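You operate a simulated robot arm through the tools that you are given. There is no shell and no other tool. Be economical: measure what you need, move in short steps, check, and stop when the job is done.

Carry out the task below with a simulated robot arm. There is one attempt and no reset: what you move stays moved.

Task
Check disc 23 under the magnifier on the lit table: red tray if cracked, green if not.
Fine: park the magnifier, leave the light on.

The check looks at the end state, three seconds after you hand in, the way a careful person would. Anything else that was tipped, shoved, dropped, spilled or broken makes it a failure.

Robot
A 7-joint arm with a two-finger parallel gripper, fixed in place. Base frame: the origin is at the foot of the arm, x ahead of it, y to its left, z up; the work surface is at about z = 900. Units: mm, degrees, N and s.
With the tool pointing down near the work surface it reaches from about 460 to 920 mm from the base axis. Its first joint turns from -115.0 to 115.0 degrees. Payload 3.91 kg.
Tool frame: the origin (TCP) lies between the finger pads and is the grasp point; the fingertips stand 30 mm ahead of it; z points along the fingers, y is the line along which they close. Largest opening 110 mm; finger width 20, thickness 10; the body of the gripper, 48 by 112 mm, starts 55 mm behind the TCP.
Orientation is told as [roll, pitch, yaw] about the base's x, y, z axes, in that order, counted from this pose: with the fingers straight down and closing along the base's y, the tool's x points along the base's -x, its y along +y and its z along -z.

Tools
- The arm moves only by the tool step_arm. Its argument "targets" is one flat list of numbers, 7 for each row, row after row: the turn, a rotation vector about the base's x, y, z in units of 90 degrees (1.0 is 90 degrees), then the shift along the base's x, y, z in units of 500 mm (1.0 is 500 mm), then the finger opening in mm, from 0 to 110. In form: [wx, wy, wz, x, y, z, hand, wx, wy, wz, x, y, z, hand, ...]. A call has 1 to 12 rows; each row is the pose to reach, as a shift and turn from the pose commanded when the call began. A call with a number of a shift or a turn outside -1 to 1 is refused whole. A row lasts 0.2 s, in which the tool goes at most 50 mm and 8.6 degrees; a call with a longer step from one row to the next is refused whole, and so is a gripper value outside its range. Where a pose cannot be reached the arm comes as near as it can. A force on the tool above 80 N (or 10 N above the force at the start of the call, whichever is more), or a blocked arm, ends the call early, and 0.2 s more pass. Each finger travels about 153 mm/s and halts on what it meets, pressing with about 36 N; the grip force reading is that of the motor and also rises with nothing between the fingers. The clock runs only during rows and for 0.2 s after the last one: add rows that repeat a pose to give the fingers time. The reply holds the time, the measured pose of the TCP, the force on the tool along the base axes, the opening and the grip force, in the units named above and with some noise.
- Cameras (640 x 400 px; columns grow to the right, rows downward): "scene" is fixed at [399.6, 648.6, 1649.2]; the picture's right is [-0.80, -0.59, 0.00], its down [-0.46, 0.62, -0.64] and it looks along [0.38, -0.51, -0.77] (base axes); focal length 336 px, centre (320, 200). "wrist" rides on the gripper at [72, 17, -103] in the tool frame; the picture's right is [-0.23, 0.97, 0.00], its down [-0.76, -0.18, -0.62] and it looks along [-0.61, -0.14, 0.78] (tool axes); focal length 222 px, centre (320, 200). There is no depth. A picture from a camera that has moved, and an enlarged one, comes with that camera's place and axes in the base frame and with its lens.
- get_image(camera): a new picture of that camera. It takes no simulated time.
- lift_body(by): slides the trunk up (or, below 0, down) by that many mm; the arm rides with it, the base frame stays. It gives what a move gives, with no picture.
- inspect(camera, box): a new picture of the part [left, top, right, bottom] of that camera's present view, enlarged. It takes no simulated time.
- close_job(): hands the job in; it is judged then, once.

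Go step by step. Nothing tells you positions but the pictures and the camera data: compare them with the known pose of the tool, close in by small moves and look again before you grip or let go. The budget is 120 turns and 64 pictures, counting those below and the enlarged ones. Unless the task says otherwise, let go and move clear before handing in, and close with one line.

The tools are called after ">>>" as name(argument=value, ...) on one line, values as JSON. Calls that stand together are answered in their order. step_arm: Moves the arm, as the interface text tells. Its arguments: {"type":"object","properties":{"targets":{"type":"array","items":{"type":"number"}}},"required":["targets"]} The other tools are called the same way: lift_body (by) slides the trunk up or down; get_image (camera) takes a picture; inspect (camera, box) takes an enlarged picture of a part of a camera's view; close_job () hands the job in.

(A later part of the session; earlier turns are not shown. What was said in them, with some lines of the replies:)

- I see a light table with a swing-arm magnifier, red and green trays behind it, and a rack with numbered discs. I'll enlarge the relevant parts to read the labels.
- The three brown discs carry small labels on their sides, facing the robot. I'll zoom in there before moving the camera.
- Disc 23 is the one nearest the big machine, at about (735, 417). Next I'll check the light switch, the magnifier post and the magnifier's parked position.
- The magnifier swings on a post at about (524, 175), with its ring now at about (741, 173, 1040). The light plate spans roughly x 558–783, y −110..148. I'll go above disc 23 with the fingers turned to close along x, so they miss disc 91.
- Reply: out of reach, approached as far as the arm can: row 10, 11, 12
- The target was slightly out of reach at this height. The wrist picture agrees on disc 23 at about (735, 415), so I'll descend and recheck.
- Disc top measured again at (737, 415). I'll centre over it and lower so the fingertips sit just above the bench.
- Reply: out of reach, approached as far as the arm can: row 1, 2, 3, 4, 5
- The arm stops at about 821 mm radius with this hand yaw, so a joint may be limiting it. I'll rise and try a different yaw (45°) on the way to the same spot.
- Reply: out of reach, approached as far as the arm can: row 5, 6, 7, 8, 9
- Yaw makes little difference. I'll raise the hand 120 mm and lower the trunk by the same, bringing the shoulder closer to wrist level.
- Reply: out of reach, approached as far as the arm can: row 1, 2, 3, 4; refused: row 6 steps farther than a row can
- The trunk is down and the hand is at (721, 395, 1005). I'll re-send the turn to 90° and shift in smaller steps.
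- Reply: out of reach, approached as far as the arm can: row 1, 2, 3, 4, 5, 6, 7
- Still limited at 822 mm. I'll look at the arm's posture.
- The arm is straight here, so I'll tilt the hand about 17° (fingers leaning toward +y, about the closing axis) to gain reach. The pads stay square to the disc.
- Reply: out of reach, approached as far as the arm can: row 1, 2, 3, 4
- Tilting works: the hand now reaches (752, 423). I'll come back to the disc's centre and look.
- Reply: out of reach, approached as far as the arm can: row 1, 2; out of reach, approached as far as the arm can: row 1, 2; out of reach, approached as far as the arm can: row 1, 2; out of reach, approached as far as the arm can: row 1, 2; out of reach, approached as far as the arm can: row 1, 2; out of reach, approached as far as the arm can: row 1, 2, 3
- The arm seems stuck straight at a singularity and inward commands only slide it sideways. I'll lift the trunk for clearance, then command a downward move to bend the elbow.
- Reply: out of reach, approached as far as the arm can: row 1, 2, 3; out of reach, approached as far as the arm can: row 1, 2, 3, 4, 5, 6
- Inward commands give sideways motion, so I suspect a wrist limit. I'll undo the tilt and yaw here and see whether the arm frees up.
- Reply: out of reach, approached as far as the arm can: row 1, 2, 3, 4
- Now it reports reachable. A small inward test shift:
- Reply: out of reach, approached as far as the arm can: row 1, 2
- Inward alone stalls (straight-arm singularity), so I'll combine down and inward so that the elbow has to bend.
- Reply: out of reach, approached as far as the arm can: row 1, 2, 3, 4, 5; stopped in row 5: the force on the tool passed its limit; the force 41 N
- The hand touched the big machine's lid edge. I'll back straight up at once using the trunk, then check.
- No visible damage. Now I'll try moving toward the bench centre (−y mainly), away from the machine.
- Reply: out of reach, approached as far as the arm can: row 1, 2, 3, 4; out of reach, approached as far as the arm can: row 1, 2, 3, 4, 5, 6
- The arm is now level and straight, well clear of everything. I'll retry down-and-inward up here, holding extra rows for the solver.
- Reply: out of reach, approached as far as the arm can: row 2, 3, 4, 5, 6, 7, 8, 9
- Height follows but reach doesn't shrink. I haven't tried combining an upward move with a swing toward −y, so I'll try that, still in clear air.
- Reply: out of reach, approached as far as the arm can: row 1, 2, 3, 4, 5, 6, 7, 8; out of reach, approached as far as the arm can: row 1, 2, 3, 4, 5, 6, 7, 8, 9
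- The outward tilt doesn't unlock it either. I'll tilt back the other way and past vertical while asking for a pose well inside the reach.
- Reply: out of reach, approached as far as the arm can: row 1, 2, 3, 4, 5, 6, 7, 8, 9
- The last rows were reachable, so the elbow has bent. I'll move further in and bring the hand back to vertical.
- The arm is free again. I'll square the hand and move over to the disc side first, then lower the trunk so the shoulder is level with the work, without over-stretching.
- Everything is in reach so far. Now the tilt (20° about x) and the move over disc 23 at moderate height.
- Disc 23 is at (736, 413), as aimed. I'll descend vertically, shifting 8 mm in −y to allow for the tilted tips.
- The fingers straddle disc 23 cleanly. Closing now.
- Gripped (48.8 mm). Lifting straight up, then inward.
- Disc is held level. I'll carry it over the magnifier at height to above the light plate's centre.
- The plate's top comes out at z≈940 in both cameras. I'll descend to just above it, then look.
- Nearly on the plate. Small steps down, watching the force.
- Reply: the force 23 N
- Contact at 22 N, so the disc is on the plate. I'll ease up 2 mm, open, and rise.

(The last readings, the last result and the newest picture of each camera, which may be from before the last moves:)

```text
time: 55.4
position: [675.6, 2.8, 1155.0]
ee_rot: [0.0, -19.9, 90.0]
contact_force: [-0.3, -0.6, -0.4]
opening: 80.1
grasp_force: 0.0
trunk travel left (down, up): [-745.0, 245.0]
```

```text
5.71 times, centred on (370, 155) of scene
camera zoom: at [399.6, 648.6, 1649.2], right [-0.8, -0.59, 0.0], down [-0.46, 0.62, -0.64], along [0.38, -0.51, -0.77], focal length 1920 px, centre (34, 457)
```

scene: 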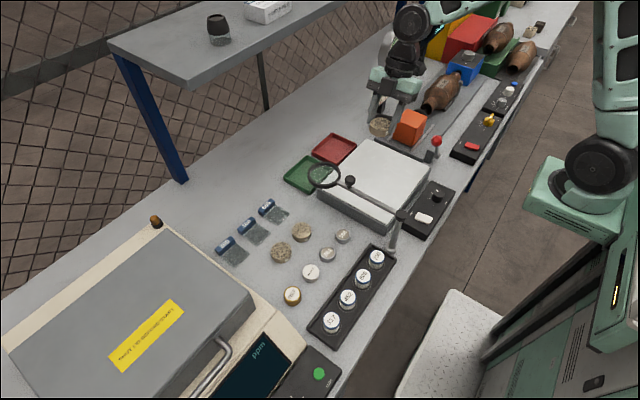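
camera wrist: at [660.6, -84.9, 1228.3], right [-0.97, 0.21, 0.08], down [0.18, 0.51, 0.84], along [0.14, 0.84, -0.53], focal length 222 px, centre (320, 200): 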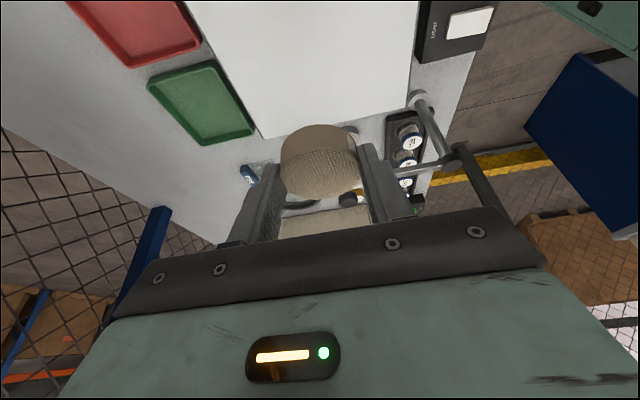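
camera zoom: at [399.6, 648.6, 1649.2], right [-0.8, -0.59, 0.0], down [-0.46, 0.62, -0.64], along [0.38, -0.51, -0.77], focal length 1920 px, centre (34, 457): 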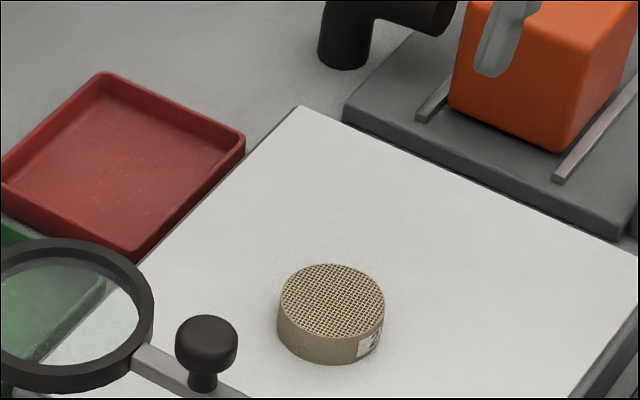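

Disc 23 stands at about (680, 24) on the plate. Before swinging the magnifier I'll straighten the hand and look at the LIGHT switch from above.

>>> step_arm(targets=[-0.073, 0, 0, 0, 0.02, 0.04, 80, -0.146, 0, 0, 0, 0.04, 0.08, 60, -0.22, 0, 0, 0, 0.06, 0.1, 40, -0.22, 0, 0, -0.05, 0.08, 0.1, 40])

>>> step_arm(targets=[0, 0, -0.09, -0.03, 0, 0, 20, 0, 0, -0.18, -0.06, 0, 0, 0, 0, 0, -0.27, -0.09, 0, 0, 0, 0, 0, -0.36, -0.12, 0.02, 0, 0, 0, 0, -0.45, -0.15, 0.02, 0, 0, 0, 0, -0.54, -0.18, 0.02, 0, 0, 0, 0, -0.63, -0.21, 0.02, 0, 0, 0, 0, -0.72, -0.23, 0.02, 0, 0, 0, 0, -0.81, -0.23, 0.02, 0, 0, 0, 0, -0.9, -0.23, 0.02, 0, 0, 0, 0, -0.95, -0.23, 0.02, 0, 0, 0, 0, -1.0, -0.23, 0.02, 0, 0])

>>> get_image(camera="wrist")

```text
time: 56.4
position: [651.2, 41.9, 1204.1]
ee_rot: [0.0, 0.1, 90.0]
contact_force: [-0.3, 0.6, -0.5]
opening: 39.9
grasp_force: 0.1
trunk travel left (down, up): [-745.0, 245.0]
```

```text
time: 59.0
position: [536.3, 50.3, 1204.1]
ee_rot: [0.1, 0.0, -0.1]
contact_force: [-0.6, 0.4, 0.3]
opening: 0.0
grasp_force: 36.0
trunk travel left (down, up): [-745.0, 245.0]
```

```text
29 pictures are left
camera wrist: at [465.0, 69.5, 1308.0], right [0.23, 0.97, 0.0], down [0.76, -0.18, 0.62], along [0.61, -0.14, -0.78], focal length 222 px, centre (320, 200)
```

wrist: 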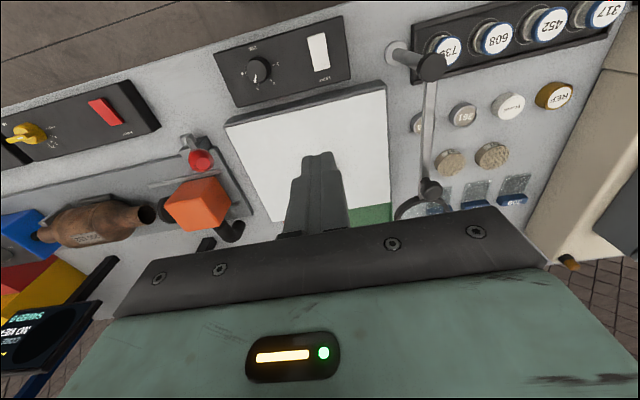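

>>> inspect(camera="wrist", box=[205, 10, 365, 110])

```text
4.00 times, centred on (285, 60) of wrist
camera zoom: at [465.0, 69.5, 1308.0], right [0.23, 0.97, 0.0], down [0.76, -0.18, 0.62], along [0.61, -0.14, -0.78], focal length 888 px, centre (460, 760)
```

zoom: 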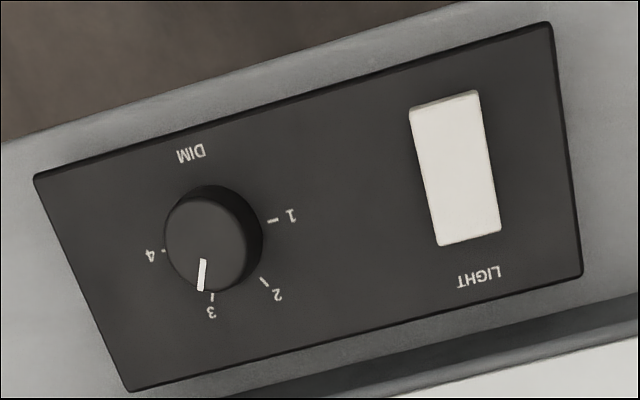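

>>> inspect(camera="scene", box=[400, 205, 450, 235])

>>> inspect(camera="wrist", box=[295, 25, 345, 80])

```text
12.80 times, centred on (425, 220) of scene
camera zoom: at [399.6, 648.6, 1649.2], right [-0.8, -0.59, 0.0], down [-0.46, 0.62, -0.64], along [0.38, -0.51, -0.77], focal length 4300 px, centre (-1024, -56)
```

zoom: 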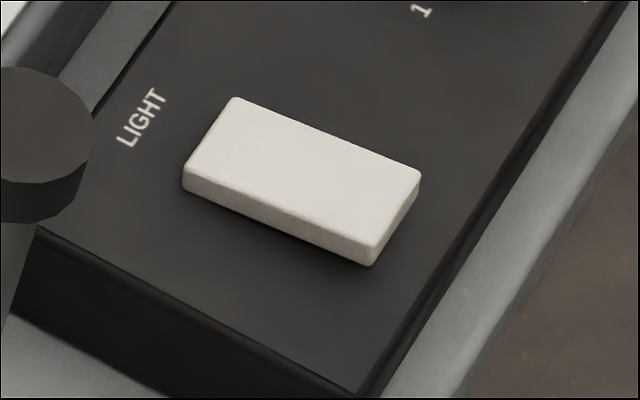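

```text
7.27 times, centred on (320, 52) of wrist
camera zoom: at [465.0, 69.5, 1308.0], right [0.23, 0.97, 0.0], down [0.76, -0.18, 0.62], along [0.61, -0.14, -0.78], focal length 1615 px, centre (320, 1273)
```

zoom: 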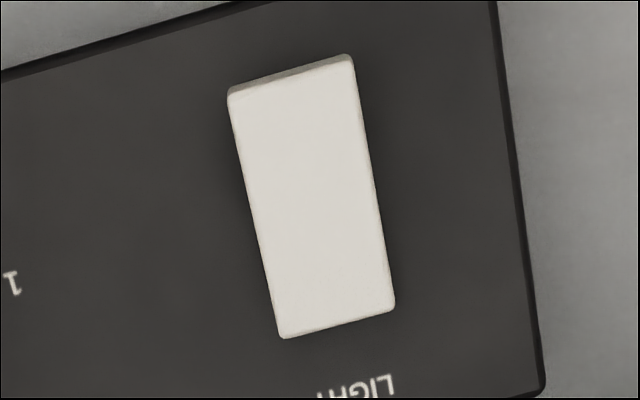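

The rocker sits at about (496, 62, 940), tilted with its near (−x) end raised. The plate shows no glow, so I'll press that raised end with closed fingers and compare brightness.

>>> step_arm(targets=[0, 0, 0, -0.05, 0.012, -0.05, 0, 0, 0, 0, -0.108, 0.024, -0.1, 0, 0, 0, 0, -0.108, 0.024, -0.19, 0, 0, 0, 0, -0.108, 0.024, -0.28, 0, 0, 0, 0, -0.108, 0.024, -0.36, 0, 0, 0, 0, -0.108, 0.024, -0.43, 0, 0, 0, 0, -0.108, 0.024, -0.43, 0])

>>> inspect(camera="scene", box=[370, 150, 470, 240])

```text
time: 60.6
position: [482.8, 68.0, 989.9]
ee_rot: [0.0, 0.0, 0.0]
contact_force: [0.1, -0.3, -0.4]
opening: 0.1
grasp_force: 36.0
trunk travel left (down, up): [-745.0, 245.0]
```

```text
4.44 times, centred on (420, 195) of scene
camera zoom: at [399.6, 648.6, 1649.2], right [-0.8, -0.59, 0.0], down [-0.46, 0.62, -0.64], along [0.38, -0.51, -0.77], focal length 1493 px, centre (-124, 222)
```

zoom: 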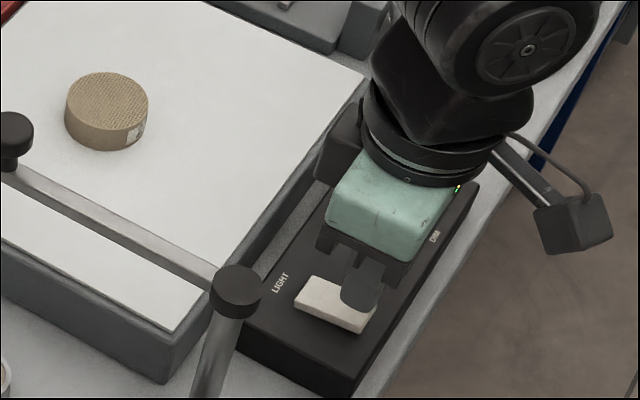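

The fingertip is over the raised end. I'll shift 5 mm in −y and press down in small steps.

>>> step_arm(targets=[0, 0, 0, 0, -0.01, -0.01, 0, 0, 0, 0, 0, -0.01, -0.02, 0, 0, 0, 0, 0, -0.01, -0.03, 0])

```text
time: 61.4
position: [485.1, 59.1, 973.9]
ee_rot: [0.1, 0.1, -0.1]
contact_force: [0.5, 0.2, 0.0]
opening: 0.1
grasp_force: 36.6
trunk travel left (down, up): [-745.0, 245.0]
```

>>> step_arm(targets=[0, 0, 0, -0.004, 0.004, -0.006, 0, 0, 0, 0, -0.004, 0.004, -0.012, 0])

>>> inspect(camera="scene", box=[370, 150, 470, 240])

```text
time: 62.0
position: [480.7, 61.0, 968.6]
ee_rot: [-0.2, 0.0, 0.1]
contact_force: [-3.7, -1.7, 17.8]
opening: 0.0
grasp_force: 35.4
trunk travel left (down, up): [-745.0, 245.0]
```

```text
4.44 times, centred on (420, 195) of scene
camera zoom: at [399.6, 648.6, 1649.2], right [-0.8, -0.59, 0.0], down [-0.46, 0.62, -0.64], along [0.38, -0.51, -0.77], focal length 1493 px, centre (-124, 222)
```

zoom: 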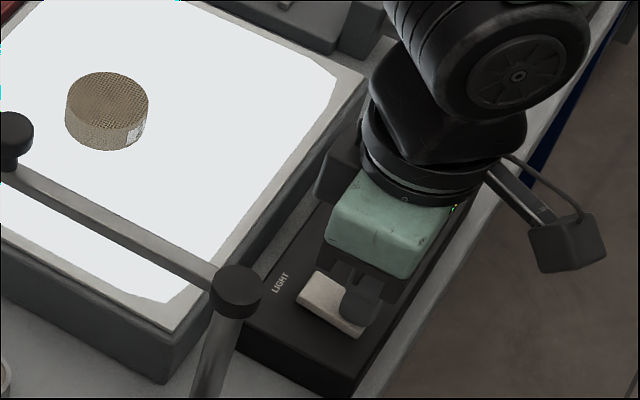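

The light is on. Now I'll back off upward and move over the magnifier's knob.

>>> step_arm(targets=[0, 0, 0, 0, 0, 0.08, 0, 0, 0, 0, 0, 0, 0.16, 0, 0, 0, 0, 0, 0, 0.24, 0, 0, 0, 0, 0.04, 0.02, 0.32, 20, 0, 0, 0, 0.11, 0.06, 0.36, 40, 0, 0, 0, 0.19, 0.1, 0.36, 60, 0, 0, 0, 0.27, 0.15, 0.36, 60, 0, 0, 0, 0.33, 0.19, 0.36, 60, 0, 0, 0, 0.37, 0.224, 0.36, 60, 0, 0, 0, 0.37, 0.224, 0.36, 60])

>>> get_image(camera="wrist")

>>> inspect(camera="scene", box=[290, 120, 430, 230])

```text
time: 64.2
position: [668.2, 170.5, 1152.5]
ee_rot: [0.0, 0.1, 0.0]
contact_force: [0.3, 0.3, 0.1]
opening: 60.1
grasp_force: 0.0
trunk travel left (down, up): [-745.0, 245.0]
```

```text
23 pictures are left
camera wrist: at [596.6, 188.5, 1255.5], right [0.23, 0.97, 0.0], down [0.76, -0.18, 0.62], along [0.61, -0.14, -0.78], focal length 222 px, centre (320, 200)
```

wrist: 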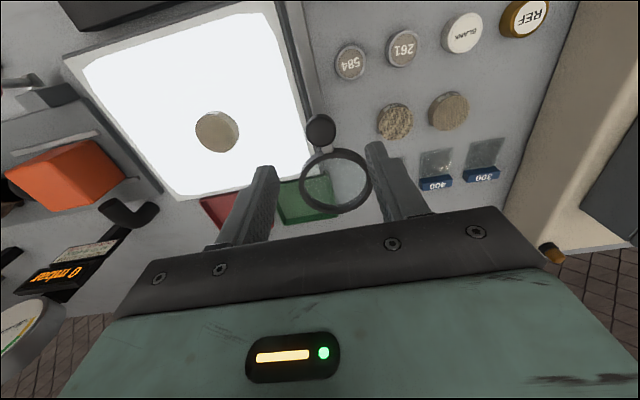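

```text
3.64 times, centred on (360, 175) of scene
camera zoom: at [399.6, 648.6, 1649.2], right [-0.8, -0.59, 0.0], down [-0.46, 0.62, -0.64], along [0.38, -0.51, -0.77], focal length 1222 px, centre (174, 291)
```

zoom: 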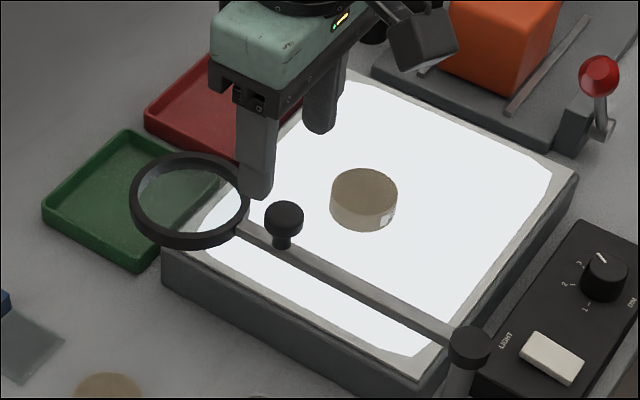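

Knob head is at (667, 173, ~1068). I'll lower around it, tips staying above the swing arm, and grip.

>>> step_arm(targets=[0, 0, 0, -0.002, 0.006, -0.05, 60, 0, 0, 0, -0.002, 0.006, -0.1, 60, 0, 0, 0, -0.002, 0.006, -0.132, 60, 0, 0, 0, -0.002, 0.006, -0.132, 60])

>>> inspect(camera="scene", box=[310, 140, 390, 200])

```text
time: 65.2
position: [666.1, 174.8, 1082.6]
ee_rot: [0.0, 0.2, 0.0]
contact_force: [0.2, 0.0, 0.0]
opening: 59.9
grasp_force: 0.1
trunk travel left (down, up): [-745.0, 245.0]
```

```text
6.67 times, centred on (350, 170) of scene
camera zoom: at [399.6, 648.6, 1649.2], right [-0.8, -0.59, 0.0], down [-0.46, 0.62, -0.64], along [0.38, -0.51, -0.77], focal length 2240 px, centre (120, 400)
```

zoom: 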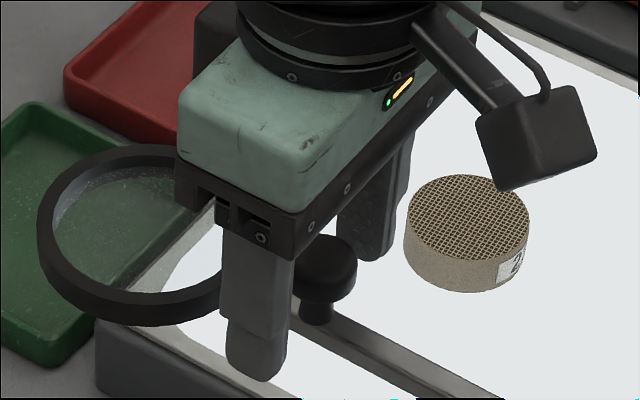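

>>> step_arm(targets=[0, 0, 0, 0, 0, 0.004, 40, 0, 0, 0, 0, 0, 0.004, 25, 0, 0, 0, 0, 0, 0.004, 18, 0, 0, 0, 0, 0, 0.004, 18])

```text
time: 66.2
position: [666.7, 172.5, 1084.8]
ee_rot: [0.0, 0.1, 0.0]
contact_force: [-2.9, -16.3, 0.4]
opening: 25.0
grasp_force: 44.8
trunk travel left (down, up): [-745.0, 245.0]
```

Knob gripped (25 mm). I'll swing it along its arc about the post, first 20°, and check the side force.

>>> step_arm(targets=[0, 0, -0.056, -0.001, -0.025, 0, 18, 0, 0, -0.111, -0.004, -0.05, 0, 18, 0, 0, -0.167, -0.01, -0.074, 0, 18, 0, 0, -0.222, -0.017, -0.098, 0, 18, 0, 0, -0.222, -0.017, -0.098, 0, 18])

>>> get_image(camera="scene")

```text
time: 67.4
position: [658.8, 126.3, 1083.8]
ee_rot: [0.0, 0.1, -20.1]
contact_force: [7.1, 0.1, -21.9]
opening: 25.5
grasp_force: 44.8
trunk travel left (down, up): [-745.0, 245.0]
```

```text
20 pictures are left
```

scene: 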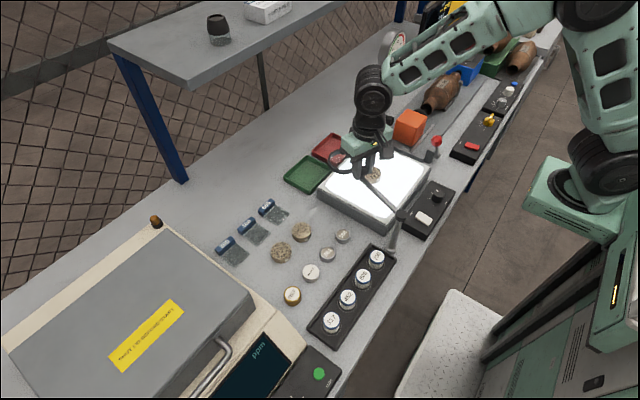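

It swings freely. Completing the arc to about 44°, which puts the lens over the disc.

>>> step_arm(targets=[0, 0, -0.056, -0.0096, -0.023, 0, 18, 0, 0, -0.111, -0.021, -0.045, 0, 18, 0, 0, -0.167, -0.035, -0.066, 0, 18, 0, 0, -0.222, -0.05, -0.086, 0, 18, 0, 0, -0.267, -0.063, -0.101, 0, 18, 0, 0, -0.267, -0.063, -0.101, 0, 18])

>>> step_arm(targets=[0, 0, 0, 0, 0, 0, 40, 0, 0, 0, 0, 0, 0, 60, 0, 0, 0, 0, 0, 0.06, 60, 0, 0, 0, 0, 0, 0.14, 60, 0, 0, 0, 0, 0, 0.22, 60, 0, 0, 0, 0, 0, 0.22, 60])

>>> inspect(camera="scene", box=[300, 110, 440, 240])

```text
time: 68.8
position: [626.0, 73.8, 1084.6]
ee_rot: [-0.1, 0.0, -44.0]
contact_force: [14.4, -13.7, -19.9]
opening: 25.0
grasp_force: 45.2
trunk travel left (down, up): [-745.0, 245.0]
```

```text
time: 70.2
position: [627.0, 74.4, 1197.2]
ee_rot: [0.1, 0.0, -44.0]
contact_force: [0.1, 1.1, -1.1]
opening: 60.2
grasp_force: 0.0
trunk travel left (down, up): [-745.0, 245.0]
```

```text
3.08 times, centred on (370, 175) of scene
camera zoom: at [399.6, 648.6, 1649.2], right [-0.8, -0.59, 0.0], down [-0.46, 0.62, -0.64], along [0.38, -0.51, -0.77], focal length 1034 px, centre (166, 277)
```

zoom: 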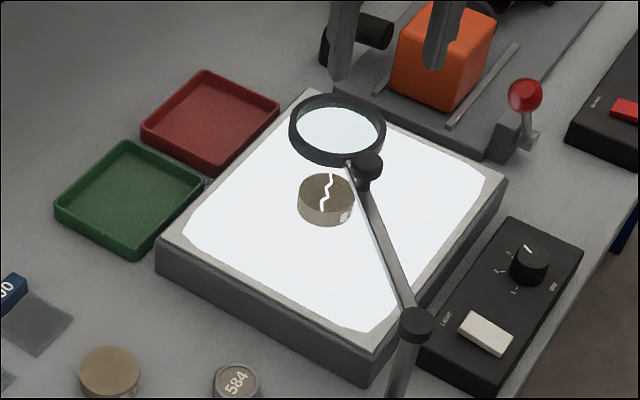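

With the magnifier over the lit plate, a bright zigzag line now shows across disc 23. I'll zoom in to be sure.

>>> inspect(camera="scene", box=[355, 155, 395, 190])

```text
11.43 times, centred on (375, 172) of scene
camera zoom: at [399.6, 648.6, 1649.2], right [-0.8, -0.59, 0.0], down [-0.46, 0.62, -0.64], along [0.38, -0.51, -0.77], focal length 3840 px, centre (-309, 514)
```

zoom: 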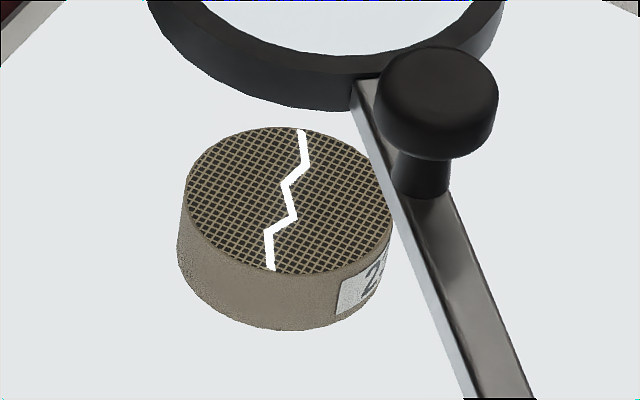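

Disc 23 is clearly cracked, so it goes in the red tray. First I'll regrip the knob and swing the magnifier back to its park position.

>>> step_arm(targets=[0, 0, 0, 0, 0, -0.08, 60, 0, 0, 0, 0, 0, -0.16, 60, 0, 0, 0, 0, 0, -0.22, 60, 0, 0, 0, 0, 0, -0.22, 40, 0, 0, 0, 0, 0, -0.22, 25, 0, 0, 0, 0, 0, -0.22, 18, 0, 0, 0, 0, 0, -0.22, 18])

>>> step_arm(targets=[0, 0, 0.056, 0.0164, 0.0186, 0, 18, 0, 0, 0.111, 0.0314, 0.0386, 0, 18, 0, 0, 0.167, 0.0444, 0.06, 0, 18, 0, 0, 0.222, 0.0554, 0.0822, 0, 18, 0, 0, 0.267, 0.063, 0.101, 0, 18, 0, 0, 0.322, 0.0704, 0.1246, 0, 18, 0, 0, 0.378, 0.0758, 0.149, 0, 18, 0, 0, 0.433, 0.0792, 0.1736, 0, 18, 0, 0, 0.489, 0.0802, 0.1986, 0, 18, 0, 0, 0.489, 0.0802, 0.1986, 0, 18])

>>> inspect(camera="scene", box=[275, 120, 435, 260])

```text
time: 71.8
position: [625.7, 77.4, 1085.5]
ee_rot: [0.1, 0.2, -43.9]
contact_force: [0.8, 1.0, -2.7]
opening: 25.2
grasp_force: 45.2
trunk travel left (down, up): [-745.0, 245.0]
```

```text
time: 74.0
position: [663.7, 171.6, 1085.9]
ee_rot: [-0.3, 0.0, 0.0]
contact_force: [-21.8, -14.9, 18.7]
opening: 25.0
grasp_force: 44.9
trunk travel left (down, up): [-745.0, 245.0]
```

```text
2.86 times, centred on (355, 190) of scene
camera zoom: at [399.6, 648.6, 1649.2], right [-0.8, -0.59, 0.0], down [-0.46, 0.62, -0.64], along [0.38, -0.51, -0.77], focal length 960 px, centre (220, 229)
```

zoom: 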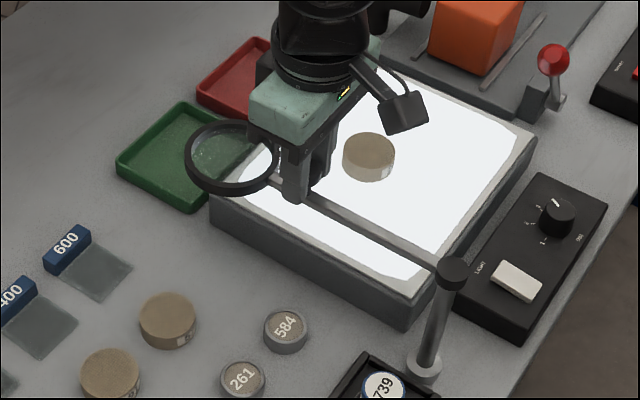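

The magnifier is back exactly where it was parked. I'll release the knob, rise, and move over the disc.

>>> step_arm(targets=[0, 0, 0, 0, 0, 0, 40, 0, 0, 0, 0, 0, 0, 60, 0, 0, 0, 0, 0, 0.06, 60, 0, 0, 0, 0, 0, 0.14, 60, 0, 0, 0, 0, -0.05, 0.2, 80, 0, 0, 0, 0.01, -0.13, 0.2, 80, 0, 0, 0, 0.02, -0.21, 0.2, 80, 0, 0, 0, 0.03, -0.298, 0.2, 80, 0, 0, 0, 0.03, -0.298, 0.2, 80])

>>> get_image(camera="wrist")

>>> inspect(camera="scene", box=[275, 110, 435, 220])

```text
time: 76.0
position: [681.0, 26.8, 1183.9]
ee_rot: [0.0, 0.2, 0.0]
contact_force: [0.4, 0.6, 0.3]
opening: 80.1
grasp_force: 0.0
trunk travel left (down, up): [-745.0, 245.0]
```

```text
16 pictures are left
camera wrist: at [609.9, 44.1, 1286.3], right [0.23, 0.97, 0.0], down [0.76, -0.18, 0.62], along [0.61, -0.14, -0.78], focal length 222 px, centre (320, 200)
```

wrist: 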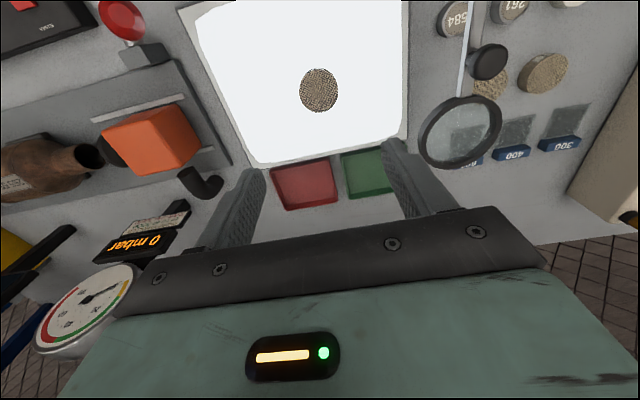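

```text
3.64 times, centred on (355, 165) of scene
camera zoom: at [399.6, 648.6, 1649.2], right [-0.8, -0.59, 0.0], down [-0.46, 0.62, -0.64], along [0.38, -0.51, -0.77], focal length 1222 px, centre (193, 327)
```

zoom: 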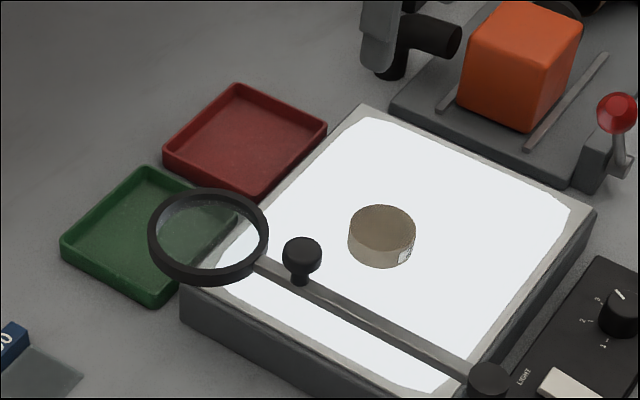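

Disc 23 is at (679, 26), directly below; the red tray's centre is about (858, −44). Descending to grip the disc.

>>> step_arm(targets=[0, 0, 0, -0.004, -0.001, -0.09, 80, 0, 0, 0, -0.004, -0.001, -0.18, 80, 0, 0, 0, -0.004, -0.001, -0.27, 80, 0, 0, 0, -0.004, -0.001, -0.34, 80, 0, 0, 0, -0.004, -0.001, -0.394, 80, 0, 0, 0, -0.004, -0.001, -0.394, 80])

>>> inspect(camera="scene", box=[330, 120, 420, 190])

```text
time: 77.4
position: [678.9, 27.5, 986.5]
ee_rot: [0.0, 0.1, 0.1]
contact_force: [-0.4, -0.5, -0.4]
opening: 80.0
grasp_force: 0.0
trunk travel left (down, up): [-745.0, 245.0]
```

```text
5.71 times, centred on (375, 155) of scene
camera zoom: at [399.6, 648.6, 1649.2], right [-0.8, -0.59, 0.0], down [-0.46, 0.62, -0.64], along [0.38, -0.51, -0.77], focal length 1920 px, centre (6, 457)
```

zoom: 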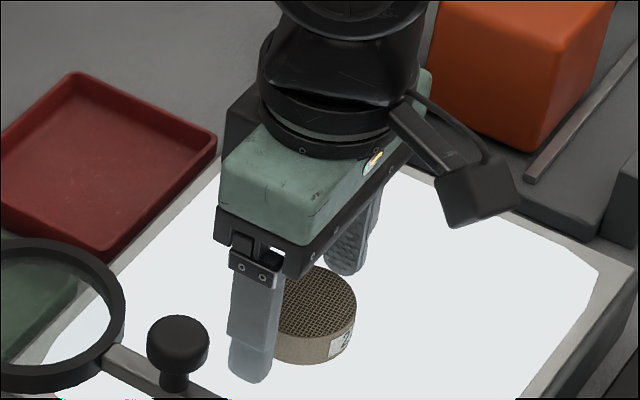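

Aligned. Gripping and lifting.

>>> step_arm(targets=[0, 0, 0, 0, 0, 0, 60, 0, 0, 0, 0, 0, 0, 45, 0, 0, 0, 0, 0, 0, 45, 0, 0, 0, 0, 0, 0, 45])

>>> step_arm(targets=[0, 0, 0, 0, 0, 0.04, 45, 0, 0, 0, 0, 0, 0.1, 45, 0, 0, 0, 0, 0, 0.18, 45, 0, 0, 0, 0.06, -0.03, 0.22, 45, 0, 0, 0, 0.13, -0.06, 0.22, 45, 0, 0, 0, 0.2, -0.09, 0.22, 45, 0, 0, 0, 0.27, -0.12, 0.22, 45, 0, 0, 0, 0.34, -0.14, 0.22, 45, 0, 0, 0, 0.358, -0.142, 0.22, 45, 0, 0, 0, 0.358, -0.142, 0.22, 45])

>>> get_image(camera="wrist")

>>> inspect(camera="scene", box=[275, 90, 435, 210])

```text
time: 78.4
position: [679.6, 26.8, 986.9]
ee_rot: [0.0, 0.0, 0.0]
contact_force: [-0.1, 0.6, 1.1]
opening: 48.7
grasp_force: 35.9
trunk travel left (down, up): [-745.0, 245.0]
```

```text
time: 80.6
position: [857.1, -45.6, 1097.8]
ee_rot: [0.0, 0.2, 0.0]
contact_force: [-0.2, -0.5, -1.4]
opening: 49.6
grasp_force: 36.1
trunk travel left (down, up): [-745.0, 245.0]
```

```text
13 pictures are left
camera wrist: at [786.0, -27.8, 1200.7], right [0.23, 0.97, 0.0], down [0.76, -0.18, 0.62], along [0.61, -0.14, -0.78], focal length 222 px, centre (320, 200)
```

wrist: 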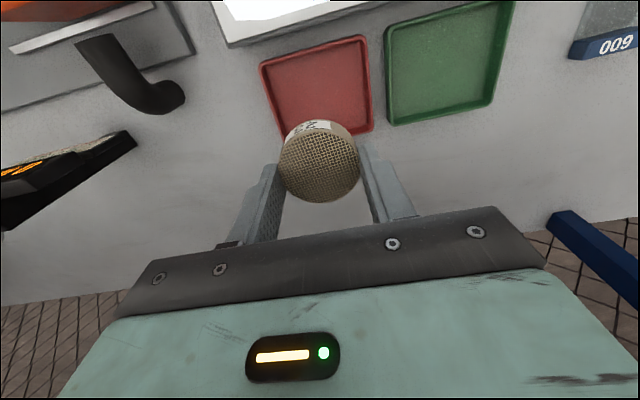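

```text
3.33 times, centred on (355, 150) of scene
camera zoom: at [399.6, 648.6, 1649.2], right [-0.8, -0.59, 0.0], down [-0.46, 0.62, -0.64], along [0.38, -0.51, -0.77], focal length 1120 px, centre (203, 367)
```

zoom: 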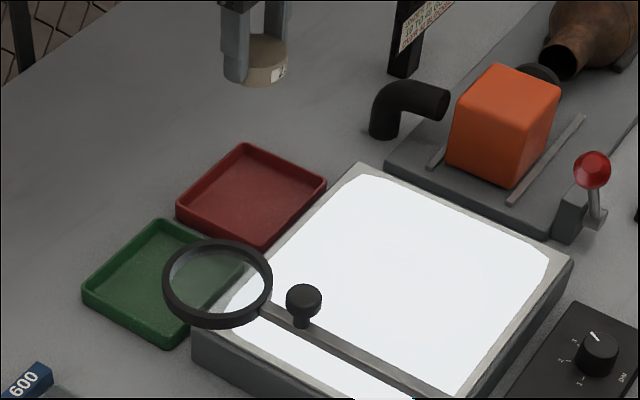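

The tray's centre is at (855, −43), right below. Lowering to just above its floor.

>>> step_arm(targets=[0, 0, 0, -0.004, 0.005, -0.08, 45, 0, 0, 0, -0.004, 0.005, -0.16, 45, 0, 0, 0, -0.004, 0.005, -0.24, 45, 0, 0, 0, -0.004, 0.005, -0.294, 45, 0, 0, 0, -0.004, 0.005, -0.294, 45])

>>> inspect(camera="scene", box=[290, 110, 390, 180])

>>> get_image(camera="wrist")

```text
time: 81.8
position: [857.3, -43.5, 949.9]
ee_rot: [0.0, 0.1, 0.1]
contact_force: [0.8, 0.1, -0.7]
opening: 49.5
grasp_force: 36.5
trunk travel left (down, up): [-745.0, 245.0]
```

```text
5.71 times, centred on (340, 145) of scene
camera zoom: at [399.6, 648.6, 1649.2], right [-0.8, -0.59, 0.0], down [-0.46, 0.62, -0.64], along [0.38, -0.51, -0.77], focal length 1920 px, centre (206, 514)
```

zoom: 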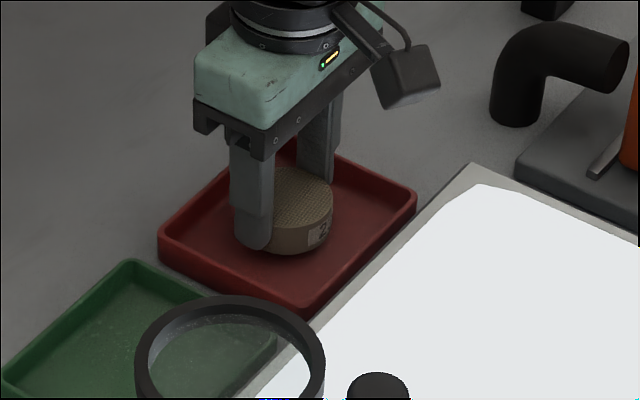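

```text
10 pictures are left
camera wrist: at [786.1, -26.0, 1054.0], right [0.23, 0.97, 0.0], down [0.76, -0.18, 0.62], along [0.61, -0.14, -0.78], focal length 222 px, centre (320, 200)
```

wrist: 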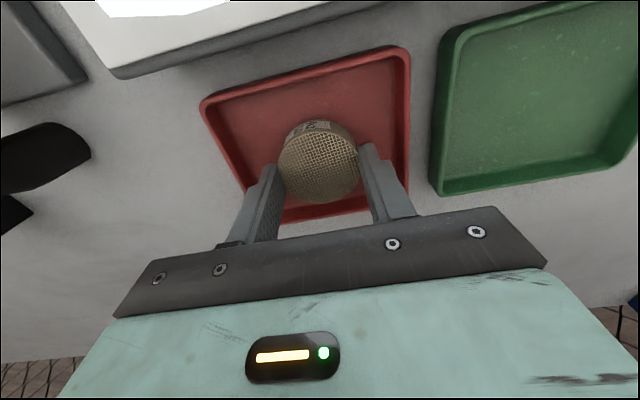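

Well inside the tray. Small steps down until it touches.

>>> step_arm(targets=[0, 0, 0, -0.004, 0, -0.006, 45, 0, 0, 0, -0.008, 0, -0.012, 45])

```text
time: 82.4
position: [851.8, -44.9, 945.0]
ee_rot: [0.0, 0.1, 0.0]
contact_force: [0.6, 0.3, 0.6]
opening: 49.7
grasp_force: 35.5
trunk travel left (down, up): [-745.0, 245.0]
```

>>> step_arm(targets=[0, 0, 0, 0, 0, -0.004, 45, 0, 0, 0, 0, 0, -0.008, 45])

```text
time: 83.0
position: [853.1, -42.3, 940.3]
ee_rot: [0.0, 0.1, 0.0]
contact_force: [-0.7, 0.5, -0.2]
opening: 49.7
grasp_force: 36.1
trunk travel left (down, up): [-745.0, 245.0]
```

>>> step_arm(targets=[0, 0, 0, 0, 0, -0.003, 45, 0, 0, 0, 0, 0, -0.006, 45])

```text
time: 83.6
position: [851.4, -43.0, 941.1]
ee_rot: [0.0, -0.1, 0.0]
contact_force: [-4.3, -1.5, 13.4]
opening: 49.6
grasp_force: 36.1
trunk travel left (down, up): [-745.0, 245.0]
```

Touching the tray floor (13 N). I'll open a little and rise clear.

>>> step_arm(targets=[0, 0, 0, 0, 0, 0.002, 52, 0, 0, 0, 0, 0, 0.002, 62, 0, 0, 0, 0, 0, 0.002, 64, 0, 0, 0, 0, 0, 0.03, 64, 0, 0, 0, 0, 0, 0.1, 64, 0, 0, 0, 0, 0, 0.19, 64, 0, 0, 0, 0, 0, 0.28, 64, 0, 0, 0, -0.06, 0, 0.36, 64, 0, 0, 0, -0.14, 0, 0.42, 64, 0, 0, 0, -0.2, 0, 0.45, 64])

>>> get_image(camera="scene")

>>> inspect(camera="scene", box=[275, 110, 455, 240])

```text
time: 85.8
position: [752.1, -42.1, 1164.2]
ee_rot: [-0.1, 0.2, 0.0]
contact_force: [-0.3, -0.1, -0.4]
opening: 64.2
grasp_force: 0.0
trunk travel left (down, up): [-745.0, 245.0]
```

```text
9 pictures are left
```

scene: 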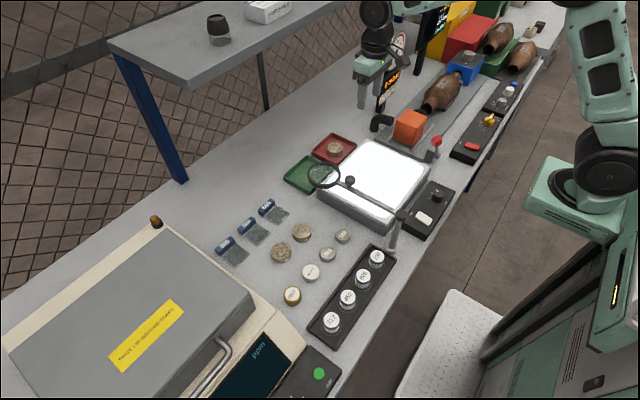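

```text
3.08 times, centred on (365, 175) of scene
camera zoom: at [399.6, 648.6, 1649.2], right [-0.8, -0.59, 0.0], down [-0.46, 0.62, -0.64], along [0.38, -0.51, -0.77], focal length 1034 px, centre (182, 277)
```

zoom: 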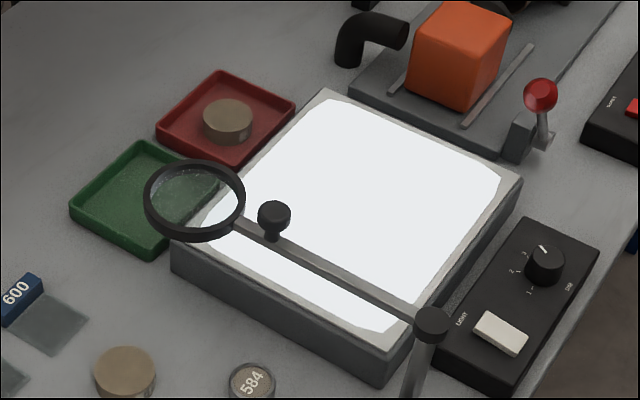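

The disc lies flat in the red tray, the magnifier is parked, the light is on, and everything else I can see looks undisturbed. Handing in.

>>> close_job()

```text
The job is handed in.
```

Disc 23 is cracked: a zigzag crack showed across its face with the light on and the magnifier swung over it. It's in the red tray, the magnifier is parked and the light is on; the hand did bump the big machine's lid edge once (about 40 N), with no visible harm.
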